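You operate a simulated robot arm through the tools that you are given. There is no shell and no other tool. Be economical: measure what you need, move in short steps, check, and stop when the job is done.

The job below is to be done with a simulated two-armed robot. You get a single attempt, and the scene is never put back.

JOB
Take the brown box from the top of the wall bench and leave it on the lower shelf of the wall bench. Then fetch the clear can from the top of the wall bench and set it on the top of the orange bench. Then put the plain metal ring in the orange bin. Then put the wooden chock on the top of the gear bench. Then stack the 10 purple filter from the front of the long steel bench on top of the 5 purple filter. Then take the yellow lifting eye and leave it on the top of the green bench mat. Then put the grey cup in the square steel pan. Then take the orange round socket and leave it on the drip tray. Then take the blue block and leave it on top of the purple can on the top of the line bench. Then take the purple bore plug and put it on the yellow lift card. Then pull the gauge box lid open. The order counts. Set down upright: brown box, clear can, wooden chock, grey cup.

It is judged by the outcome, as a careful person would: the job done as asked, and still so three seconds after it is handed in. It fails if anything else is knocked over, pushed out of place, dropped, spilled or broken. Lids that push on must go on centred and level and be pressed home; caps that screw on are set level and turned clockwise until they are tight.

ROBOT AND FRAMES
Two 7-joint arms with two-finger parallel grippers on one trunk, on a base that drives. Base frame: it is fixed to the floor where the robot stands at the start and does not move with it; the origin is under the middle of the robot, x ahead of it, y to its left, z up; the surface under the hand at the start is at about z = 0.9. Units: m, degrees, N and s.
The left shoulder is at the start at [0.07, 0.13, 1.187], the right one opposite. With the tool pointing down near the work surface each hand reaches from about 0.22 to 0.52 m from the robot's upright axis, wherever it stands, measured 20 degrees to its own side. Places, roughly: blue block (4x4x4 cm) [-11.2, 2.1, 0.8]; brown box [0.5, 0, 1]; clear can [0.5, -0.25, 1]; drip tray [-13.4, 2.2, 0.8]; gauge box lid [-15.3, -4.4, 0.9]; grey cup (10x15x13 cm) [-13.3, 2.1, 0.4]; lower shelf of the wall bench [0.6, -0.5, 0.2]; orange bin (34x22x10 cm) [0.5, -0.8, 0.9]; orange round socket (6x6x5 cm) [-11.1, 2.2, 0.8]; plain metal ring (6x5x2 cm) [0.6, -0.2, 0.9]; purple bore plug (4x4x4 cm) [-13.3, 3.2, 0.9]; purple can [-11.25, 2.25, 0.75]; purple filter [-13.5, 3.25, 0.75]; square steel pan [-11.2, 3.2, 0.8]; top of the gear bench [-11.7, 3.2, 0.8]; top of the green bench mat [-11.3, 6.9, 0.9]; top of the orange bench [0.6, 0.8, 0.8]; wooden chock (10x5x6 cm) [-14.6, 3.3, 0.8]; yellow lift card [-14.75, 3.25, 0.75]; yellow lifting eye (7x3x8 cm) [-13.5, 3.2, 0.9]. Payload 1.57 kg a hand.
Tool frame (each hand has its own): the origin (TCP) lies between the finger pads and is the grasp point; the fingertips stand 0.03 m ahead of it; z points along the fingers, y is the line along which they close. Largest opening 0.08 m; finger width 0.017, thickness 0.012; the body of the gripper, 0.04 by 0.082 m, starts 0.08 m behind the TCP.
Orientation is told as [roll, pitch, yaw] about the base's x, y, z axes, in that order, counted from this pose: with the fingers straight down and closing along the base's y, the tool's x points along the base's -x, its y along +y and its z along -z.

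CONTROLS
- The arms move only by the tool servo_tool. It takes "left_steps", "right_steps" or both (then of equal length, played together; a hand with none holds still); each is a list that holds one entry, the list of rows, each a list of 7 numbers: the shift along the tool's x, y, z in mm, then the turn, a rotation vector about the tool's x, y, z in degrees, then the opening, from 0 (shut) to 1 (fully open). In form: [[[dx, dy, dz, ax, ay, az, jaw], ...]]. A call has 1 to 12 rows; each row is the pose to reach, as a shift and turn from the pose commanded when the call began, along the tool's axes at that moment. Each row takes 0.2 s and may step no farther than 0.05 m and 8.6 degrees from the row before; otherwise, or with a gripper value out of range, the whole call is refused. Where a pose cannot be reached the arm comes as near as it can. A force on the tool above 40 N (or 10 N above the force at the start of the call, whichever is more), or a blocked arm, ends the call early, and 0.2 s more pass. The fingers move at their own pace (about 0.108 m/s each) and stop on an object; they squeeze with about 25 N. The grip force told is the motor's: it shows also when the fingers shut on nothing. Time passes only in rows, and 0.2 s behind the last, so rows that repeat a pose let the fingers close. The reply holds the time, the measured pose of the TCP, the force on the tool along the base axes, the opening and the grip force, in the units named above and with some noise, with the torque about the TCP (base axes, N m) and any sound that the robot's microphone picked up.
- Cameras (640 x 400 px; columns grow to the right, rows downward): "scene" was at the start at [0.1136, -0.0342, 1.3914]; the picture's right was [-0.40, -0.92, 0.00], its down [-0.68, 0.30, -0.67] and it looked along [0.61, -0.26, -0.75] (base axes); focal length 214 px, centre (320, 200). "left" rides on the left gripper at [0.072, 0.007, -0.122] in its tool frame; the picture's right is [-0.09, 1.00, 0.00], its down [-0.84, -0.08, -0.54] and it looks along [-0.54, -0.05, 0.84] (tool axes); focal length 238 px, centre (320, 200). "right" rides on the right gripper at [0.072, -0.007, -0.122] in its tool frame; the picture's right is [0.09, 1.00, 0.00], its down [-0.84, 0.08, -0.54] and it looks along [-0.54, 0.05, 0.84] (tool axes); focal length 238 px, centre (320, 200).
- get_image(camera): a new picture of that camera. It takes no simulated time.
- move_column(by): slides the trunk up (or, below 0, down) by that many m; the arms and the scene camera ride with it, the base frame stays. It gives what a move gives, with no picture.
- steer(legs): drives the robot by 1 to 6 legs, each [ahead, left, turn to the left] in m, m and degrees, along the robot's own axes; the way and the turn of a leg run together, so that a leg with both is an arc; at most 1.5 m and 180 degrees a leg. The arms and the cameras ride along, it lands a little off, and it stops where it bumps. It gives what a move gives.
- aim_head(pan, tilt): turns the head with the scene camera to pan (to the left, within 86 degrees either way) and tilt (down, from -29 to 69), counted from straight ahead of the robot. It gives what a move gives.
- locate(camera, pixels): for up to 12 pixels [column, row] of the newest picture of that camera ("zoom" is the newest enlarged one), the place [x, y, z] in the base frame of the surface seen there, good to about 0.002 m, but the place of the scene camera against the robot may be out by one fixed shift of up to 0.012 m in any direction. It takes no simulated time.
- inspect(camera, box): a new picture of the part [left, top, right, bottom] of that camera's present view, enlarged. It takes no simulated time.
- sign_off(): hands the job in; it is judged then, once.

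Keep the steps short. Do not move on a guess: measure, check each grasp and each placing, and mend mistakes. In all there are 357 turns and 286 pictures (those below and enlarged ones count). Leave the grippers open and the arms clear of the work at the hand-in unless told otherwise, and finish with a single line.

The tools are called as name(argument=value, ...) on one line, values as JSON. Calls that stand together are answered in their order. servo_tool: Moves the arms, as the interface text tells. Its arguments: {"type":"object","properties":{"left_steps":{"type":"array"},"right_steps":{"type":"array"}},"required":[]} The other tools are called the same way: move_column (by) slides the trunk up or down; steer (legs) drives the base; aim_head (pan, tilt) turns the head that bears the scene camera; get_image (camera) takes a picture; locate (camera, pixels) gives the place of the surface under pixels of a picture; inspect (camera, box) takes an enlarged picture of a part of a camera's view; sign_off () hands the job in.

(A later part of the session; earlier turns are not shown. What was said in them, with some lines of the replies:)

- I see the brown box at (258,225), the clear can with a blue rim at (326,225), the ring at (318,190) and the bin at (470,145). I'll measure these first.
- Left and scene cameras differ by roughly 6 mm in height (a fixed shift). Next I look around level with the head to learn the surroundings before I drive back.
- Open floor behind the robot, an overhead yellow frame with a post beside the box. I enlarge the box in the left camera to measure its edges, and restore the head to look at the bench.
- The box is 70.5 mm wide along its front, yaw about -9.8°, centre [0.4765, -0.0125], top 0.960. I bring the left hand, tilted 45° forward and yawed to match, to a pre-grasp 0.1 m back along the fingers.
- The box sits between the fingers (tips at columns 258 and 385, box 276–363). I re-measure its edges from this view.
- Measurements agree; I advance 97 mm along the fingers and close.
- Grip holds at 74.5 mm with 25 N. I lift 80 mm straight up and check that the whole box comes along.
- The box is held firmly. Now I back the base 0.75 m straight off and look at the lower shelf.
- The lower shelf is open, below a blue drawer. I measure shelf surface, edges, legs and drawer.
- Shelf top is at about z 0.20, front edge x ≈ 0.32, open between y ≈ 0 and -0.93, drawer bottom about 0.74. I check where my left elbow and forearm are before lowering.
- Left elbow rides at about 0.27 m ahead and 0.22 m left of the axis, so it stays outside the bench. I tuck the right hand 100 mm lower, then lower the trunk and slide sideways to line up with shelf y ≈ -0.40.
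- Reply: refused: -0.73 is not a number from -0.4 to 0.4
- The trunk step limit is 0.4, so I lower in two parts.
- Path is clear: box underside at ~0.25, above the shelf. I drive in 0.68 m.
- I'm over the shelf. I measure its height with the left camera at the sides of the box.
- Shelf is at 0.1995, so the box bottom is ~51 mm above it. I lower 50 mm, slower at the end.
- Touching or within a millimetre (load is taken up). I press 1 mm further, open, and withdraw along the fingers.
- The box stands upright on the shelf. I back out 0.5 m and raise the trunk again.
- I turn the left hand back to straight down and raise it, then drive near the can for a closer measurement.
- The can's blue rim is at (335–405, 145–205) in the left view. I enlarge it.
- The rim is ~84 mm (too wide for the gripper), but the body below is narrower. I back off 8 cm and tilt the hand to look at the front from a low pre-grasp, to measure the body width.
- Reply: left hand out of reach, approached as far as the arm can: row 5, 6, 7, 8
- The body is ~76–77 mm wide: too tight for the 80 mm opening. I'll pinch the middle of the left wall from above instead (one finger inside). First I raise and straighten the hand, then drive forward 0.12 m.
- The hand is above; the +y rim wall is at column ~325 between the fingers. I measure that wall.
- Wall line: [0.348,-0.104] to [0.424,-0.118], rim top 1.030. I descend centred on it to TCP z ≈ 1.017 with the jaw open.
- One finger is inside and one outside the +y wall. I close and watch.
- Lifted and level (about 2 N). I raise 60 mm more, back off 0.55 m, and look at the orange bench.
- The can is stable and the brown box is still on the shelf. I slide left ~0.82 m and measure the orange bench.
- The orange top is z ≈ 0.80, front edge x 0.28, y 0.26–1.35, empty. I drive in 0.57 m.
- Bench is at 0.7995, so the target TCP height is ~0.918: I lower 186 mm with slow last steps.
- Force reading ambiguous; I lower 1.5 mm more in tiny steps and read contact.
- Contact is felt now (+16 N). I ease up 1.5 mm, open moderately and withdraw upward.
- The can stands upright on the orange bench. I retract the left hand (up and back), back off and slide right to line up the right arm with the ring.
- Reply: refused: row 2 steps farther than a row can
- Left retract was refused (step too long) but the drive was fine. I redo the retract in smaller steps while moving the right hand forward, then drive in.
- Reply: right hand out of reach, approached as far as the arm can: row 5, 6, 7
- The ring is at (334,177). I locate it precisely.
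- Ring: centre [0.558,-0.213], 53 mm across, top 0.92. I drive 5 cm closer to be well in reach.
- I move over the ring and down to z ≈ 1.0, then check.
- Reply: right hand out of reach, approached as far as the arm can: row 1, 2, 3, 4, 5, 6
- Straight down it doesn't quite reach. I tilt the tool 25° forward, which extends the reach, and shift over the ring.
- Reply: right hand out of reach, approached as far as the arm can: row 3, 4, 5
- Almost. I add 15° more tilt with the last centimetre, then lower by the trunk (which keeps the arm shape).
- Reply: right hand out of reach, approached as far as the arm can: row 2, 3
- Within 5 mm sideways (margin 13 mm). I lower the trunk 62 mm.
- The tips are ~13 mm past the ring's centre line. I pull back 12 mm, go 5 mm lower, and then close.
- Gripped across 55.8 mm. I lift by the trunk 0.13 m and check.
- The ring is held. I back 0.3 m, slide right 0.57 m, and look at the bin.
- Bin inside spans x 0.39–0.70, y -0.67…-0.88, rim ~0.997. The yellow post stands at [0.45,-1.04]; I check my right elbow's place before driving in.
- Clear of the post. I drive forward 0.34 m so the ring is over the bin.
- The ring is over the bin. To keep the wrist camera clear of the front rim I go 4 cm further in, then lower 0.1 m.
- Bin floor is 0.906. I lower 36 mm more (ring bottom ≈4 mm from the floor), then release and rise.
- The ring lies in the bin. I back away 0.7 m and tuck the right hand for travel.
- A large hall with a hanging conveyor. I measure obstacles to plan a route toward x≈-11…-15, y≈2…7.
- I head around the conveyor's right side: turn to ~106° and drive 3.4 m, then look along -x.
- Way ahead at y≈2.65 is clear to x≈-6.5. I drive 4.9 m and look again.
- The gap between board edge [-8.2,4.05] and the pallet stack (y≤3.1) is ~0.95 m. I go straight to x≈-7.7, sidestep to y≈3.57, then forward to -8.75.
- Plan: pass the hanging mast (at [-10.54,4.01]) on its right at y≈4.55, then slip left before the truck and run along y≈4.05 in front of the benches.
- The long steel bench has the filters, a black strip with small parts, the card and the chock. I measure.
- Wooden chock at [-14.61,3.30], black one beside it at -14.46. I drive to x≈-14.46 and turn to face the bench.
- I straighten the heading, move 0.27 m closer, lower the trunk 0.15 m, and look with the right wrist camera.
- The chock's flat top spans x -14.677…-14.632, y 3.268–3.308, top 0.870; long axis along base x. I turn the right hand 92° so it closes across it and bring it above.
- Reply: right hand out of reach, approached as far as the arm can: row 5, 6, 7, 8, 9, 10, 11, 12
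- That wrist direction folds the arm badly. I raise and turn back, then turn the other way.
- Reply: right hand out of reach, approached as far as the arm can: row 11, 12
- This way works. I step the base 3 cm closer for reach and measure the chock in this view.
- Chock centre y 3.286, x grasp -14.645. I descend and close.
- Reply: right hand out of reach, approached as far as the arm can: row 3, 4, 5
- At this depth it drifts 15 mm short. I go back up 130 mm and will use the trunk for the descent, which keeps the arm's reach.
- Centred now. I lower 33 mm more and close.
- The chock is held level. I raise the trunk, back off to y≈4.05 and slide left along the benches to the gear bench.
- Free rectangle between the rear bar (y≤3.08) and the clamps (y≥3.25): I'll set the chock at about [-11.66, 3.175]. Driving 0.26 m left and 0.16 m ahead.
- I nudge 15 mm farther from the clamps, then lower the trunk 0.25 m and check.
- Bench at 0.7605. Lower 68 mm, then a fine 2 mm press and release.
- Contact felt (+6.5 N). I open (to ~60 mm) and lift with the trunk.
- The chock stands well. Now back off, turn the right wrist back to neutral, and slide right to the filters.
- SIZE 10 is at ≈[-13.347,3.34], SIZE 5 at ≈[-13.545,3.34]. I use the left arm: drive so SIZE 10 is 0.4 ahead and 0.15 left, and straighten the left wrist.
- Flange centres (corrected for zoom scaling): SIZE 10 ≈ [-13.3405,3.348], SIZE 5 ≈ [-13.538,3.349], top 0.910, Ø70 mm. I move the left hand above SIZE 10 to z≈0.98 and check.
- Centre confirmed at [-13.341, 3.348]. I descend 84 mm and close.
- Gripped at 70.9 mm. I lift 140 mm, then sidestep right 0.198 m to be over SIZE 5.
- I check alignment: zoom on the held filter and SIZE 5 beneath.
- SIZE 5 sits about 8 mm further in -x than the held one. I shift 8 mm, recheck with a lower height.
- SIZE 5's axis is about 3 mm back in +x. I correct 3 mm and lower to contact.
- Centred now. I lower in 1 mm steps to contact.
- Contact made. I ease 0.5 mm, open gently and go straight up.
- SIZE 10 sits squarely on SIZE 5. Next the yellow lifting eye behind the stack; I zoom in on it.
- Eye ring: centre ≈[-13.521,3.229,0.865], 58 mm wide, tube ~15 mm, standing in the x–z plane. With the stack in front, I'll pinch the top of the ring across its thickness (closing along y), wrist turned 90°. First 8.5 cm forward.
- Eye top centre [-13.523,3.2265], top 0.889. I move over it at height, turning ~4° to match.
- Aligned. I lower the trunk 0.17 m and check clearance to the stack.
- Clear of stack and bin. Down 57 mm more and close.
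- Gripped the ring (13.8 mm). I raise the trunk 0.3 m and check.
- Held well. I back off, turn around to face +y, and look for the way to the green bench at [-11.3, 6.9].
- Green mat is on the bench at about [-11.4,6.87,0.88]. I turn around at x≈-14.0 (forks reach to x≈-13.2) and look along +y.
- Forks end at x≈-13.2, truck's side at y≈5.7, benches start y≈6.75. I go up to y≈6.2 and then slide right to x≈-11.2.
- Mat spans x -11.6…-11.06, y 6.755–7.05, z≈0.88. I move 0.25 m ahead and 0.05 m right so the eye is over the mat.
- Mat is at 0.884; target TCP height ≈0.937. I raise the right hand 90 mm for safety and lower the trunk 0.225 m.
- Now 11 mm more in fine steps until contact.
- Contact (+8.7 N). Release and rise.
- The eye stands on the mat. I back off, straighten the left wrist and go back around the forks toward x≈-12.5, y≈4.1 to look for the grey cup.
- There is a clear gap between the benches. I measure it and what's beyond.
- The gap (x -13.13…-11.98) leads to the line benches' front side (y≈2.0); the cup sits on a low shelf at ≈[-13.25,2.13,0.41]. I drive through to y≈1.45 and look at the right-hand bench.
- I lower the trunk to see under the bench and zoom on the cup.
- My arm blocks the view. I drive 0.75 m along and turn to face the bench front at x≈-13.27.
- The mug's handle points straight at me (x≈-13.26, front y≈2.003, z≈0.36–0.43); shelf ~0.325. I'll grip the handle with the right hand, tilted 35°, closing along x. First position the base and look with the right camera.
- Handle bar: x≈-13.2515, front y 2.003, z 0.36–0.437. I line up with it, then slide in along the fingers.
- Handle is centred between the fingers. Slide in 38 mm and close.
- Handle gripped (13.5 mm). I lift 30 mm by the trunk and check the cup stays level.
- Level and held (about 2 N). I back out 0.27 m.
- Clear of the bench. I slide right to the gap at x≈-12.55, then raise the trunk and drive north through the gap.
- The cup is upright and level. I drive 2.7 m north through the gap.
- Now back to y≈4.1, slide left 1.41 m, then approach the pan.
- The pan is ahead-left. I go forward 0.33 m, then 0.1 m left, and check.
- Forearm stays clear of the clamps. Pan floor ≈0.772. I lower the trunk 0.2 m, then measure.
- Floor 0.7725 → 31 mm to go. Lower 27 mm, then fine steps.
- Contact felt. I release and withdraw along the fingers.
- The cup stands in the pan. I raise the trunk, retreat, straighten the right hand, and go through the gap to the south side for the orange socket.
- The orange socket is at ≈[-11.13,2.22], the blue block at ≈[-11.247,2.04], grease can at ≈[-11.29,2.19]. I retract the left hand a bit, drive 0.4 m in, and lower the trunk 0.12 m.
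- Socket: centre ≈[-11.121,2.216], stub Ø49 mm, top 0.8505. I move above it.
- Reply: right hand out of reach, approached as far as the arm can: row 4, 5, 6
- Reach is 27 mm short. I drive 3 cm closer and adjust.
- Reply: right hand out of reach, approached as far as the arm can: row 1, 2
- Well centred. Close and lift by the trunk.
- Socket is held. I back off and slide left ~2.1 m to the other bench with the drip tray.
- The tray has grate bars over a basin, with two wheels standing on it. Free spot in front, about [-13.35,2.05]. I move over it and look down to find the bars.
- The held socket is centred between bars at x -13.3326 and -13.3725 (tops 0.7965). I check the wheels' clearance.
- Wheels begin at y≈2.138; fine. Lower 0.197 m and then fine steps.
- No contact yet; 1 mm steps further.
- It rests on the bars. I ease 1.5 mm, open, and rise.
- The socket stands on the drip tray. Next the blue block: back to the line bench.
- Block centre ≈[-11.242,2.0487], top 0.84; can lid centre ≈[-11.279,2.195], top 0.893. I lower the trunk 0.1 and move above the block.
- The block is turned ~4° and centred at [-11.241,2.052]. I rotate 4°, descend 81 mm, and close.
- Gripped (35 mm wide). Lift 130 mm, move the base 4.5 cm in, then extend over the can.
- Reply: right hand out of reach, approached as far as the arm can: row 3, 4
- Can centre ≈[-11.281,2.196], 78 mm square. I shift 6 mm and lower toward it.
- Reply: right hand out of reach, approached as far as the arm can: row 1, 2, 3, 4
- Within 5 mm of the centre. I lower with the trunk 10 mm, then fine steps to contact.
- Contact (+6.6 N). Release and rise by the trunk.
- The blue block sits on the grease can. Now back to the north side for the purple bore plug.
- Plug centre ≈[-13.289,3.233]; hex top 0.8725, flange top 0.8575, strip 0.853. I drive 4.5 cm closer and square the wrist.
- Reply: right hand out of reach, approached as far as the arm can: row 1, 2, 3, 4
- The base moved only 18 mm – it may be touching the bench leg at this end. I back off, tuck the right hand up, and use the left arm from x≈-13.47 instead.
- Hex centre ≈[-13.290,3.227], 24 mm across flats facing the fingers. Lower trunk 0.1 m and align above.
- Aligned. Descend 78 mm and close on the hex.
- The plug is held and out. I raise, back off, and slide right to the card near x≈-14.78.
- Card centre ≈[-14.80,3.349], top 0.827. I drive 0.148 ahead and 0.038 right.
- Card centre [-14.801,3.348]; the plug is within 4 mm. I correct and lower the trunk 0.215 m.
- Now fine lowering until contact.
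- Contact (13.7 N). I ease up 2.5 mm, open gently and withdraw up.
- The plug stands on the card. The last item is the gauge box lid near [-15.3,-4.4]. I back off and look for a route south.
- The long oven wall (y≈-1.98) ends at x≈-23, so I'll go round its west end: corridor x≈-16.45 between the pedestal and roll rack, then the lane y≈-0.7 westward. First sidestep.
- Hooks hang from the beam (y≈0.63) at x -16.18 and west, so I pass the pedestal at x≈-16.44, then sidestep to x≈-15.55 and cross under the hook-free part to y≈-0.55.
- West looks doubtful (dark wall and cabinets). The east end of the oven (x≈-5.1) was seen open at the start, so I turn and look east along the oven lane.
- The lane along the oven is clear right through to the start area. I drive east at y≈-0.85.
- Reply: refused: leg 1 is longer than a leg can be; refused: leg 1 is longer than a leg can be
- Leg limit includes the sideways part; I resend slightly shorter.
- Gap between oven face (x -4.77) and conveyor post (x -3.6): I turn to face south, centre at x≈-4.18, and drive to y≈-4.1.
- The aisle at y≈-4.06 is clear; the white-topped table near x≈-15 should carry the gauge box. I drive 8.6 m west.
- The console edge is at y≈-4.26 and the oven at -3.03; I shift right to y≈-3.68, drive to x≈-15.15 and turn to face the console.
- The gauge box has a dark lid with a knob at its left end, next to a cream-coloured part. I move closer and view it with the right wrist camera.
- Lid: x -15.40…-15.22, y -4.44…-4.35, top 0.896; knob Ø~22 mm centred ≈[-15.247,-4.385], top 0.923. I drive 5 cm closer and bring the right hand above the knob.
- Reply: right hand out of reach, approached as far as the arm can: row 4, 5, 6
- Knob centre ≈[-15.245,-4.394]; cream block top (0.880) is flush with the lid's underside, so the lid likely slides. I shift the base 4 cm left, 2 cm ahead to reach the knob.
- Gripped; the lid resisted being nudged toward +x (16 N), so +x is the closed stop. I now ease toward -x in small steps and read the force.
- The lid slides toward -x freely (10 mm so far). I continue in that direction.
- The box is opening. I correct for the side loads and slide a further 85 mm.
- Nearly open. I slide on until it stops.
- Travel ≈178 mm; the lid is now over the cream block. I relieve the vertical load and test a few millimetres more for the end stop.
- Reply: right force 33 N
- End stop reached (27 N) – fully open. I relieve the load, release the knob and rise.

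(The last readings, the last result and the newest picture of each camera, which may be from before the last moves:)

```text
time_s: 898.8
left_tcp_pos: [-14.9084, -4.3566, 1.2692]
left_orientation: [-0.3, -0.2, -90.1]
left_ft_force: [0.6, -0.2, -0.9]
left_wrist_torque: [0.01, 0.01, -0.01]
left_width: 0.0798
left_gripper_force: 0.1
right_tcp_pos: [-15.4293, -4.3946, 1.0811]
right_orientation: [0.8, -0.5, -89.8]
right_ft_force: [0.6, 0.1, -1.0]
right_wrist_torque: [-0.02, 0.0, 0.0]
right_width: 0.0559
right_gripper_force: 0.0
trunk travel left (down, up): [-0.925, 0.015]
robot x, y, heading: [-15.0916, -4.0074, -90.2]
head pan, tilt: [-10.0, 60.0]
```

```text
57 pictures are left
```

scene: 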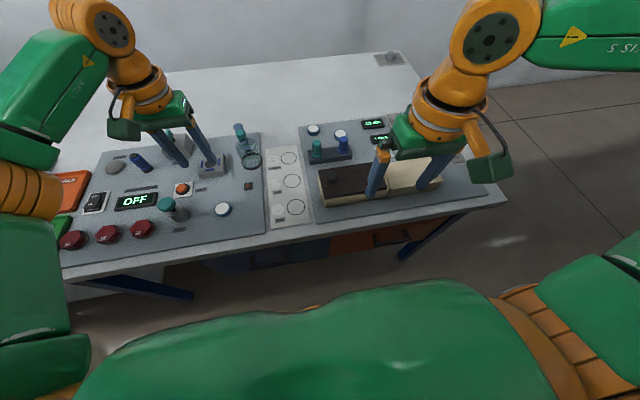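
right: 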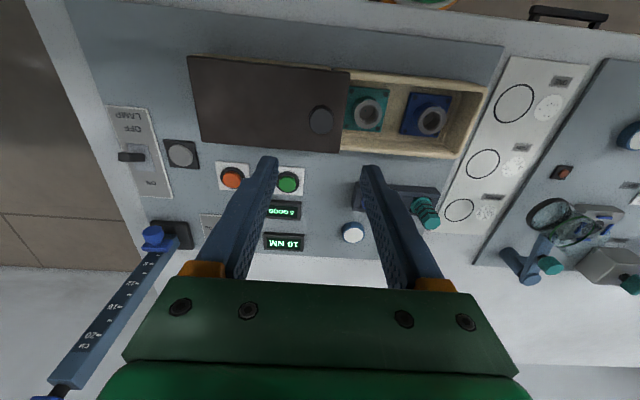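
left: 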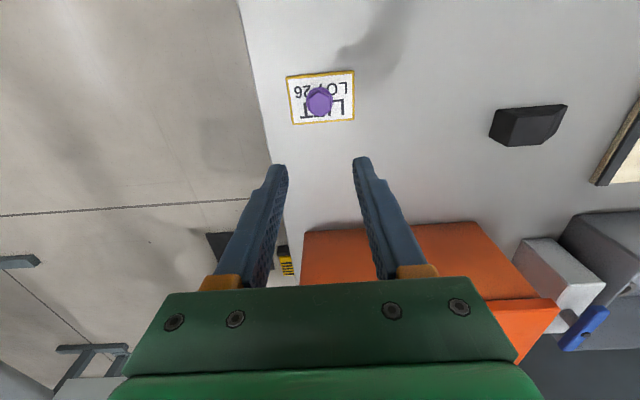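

The lid is fully open. I back off from the console, open both grippers fully, then hand in.

steer(legs=[[-0.35, 0, 0]])

servo_tool(right_steps=[[[0, 0, -10, 0, 0, 0, 1], [0, 0, -10, 0, 0, 0, 1]]])

get_image(camera="scene")

```text
time_s: 901.0
left_tcp_pos: [-14.9066, -4.0093, 1.2679]
left_orientation: [-0.3, 0.0, -89.7]
left_ft_force: [0.0, -0.1, 0.7]
left_wrist_torque: [0.04, -0.01, 0.03]
left_width: 0.0802
left_gripper_force: 0.0
right_tcp_pos: [-15.4277, -4.0492, 1.0817]
right_orientation: [0.8, -0.4, -89.6]
right_ft_force: [0.3, -0.2, 0.1]
right_wrist_torque: [0.0, 0.01, -0.04]
right_width: 0.0559
right_gripper_force: 0.1
trunk travel left (down, up): [-0.925, 0.015]
robot x, y, heading: [-15.0907, -3.6534, -90.1]
head pan, tilt: [-10.0, 60.0]
```

```text
time_s: 901.6
left_tcp_pos: [-14.9061, -4.0064, 1.2673]
left_orientation: [-0.3, -0.1, -89.8]
left_ft_force: [0.1, 0.2, 0.4]
left_wrist_torque: [-0.02, 0.02, -0.01]
left_width: 0.0799
left_gripper_force: 0.0
right_tcp_pos: [-15.4274, -4.0488, 1.0904]
right_orientation: [0.9, -0.6, -89.6]
right_ft_force: [-1.0, 1.1, 0.0]
right_wrist_torque: [-0.01, -0.03, -0.04]
right_width: 0.08
right_gripper_force: 0.1
trunk travel left (down, up): [-0.925, 0.015]
robot x, y, heading: [-15.0954, -3.6542, -89.9]
head pan, tilt: [-10.0, 60.0]
```

```text
56 pictures are left
```

scene: 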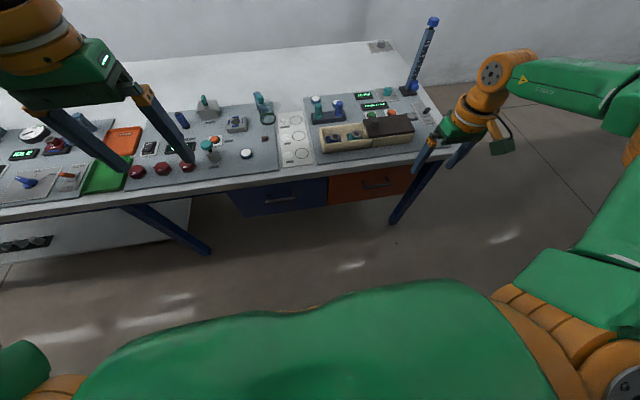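

The box is open, both grippers are open, and the arms are clear. I'm handing in.

sign_off()

```text
The job is handed in.
```

All eleven tasks were done in the order asked and the job is handed in; one uncertainty is that the base stopped short at the end of the long steel bench, possibly against its leg, though nothing on the bench looked moved.
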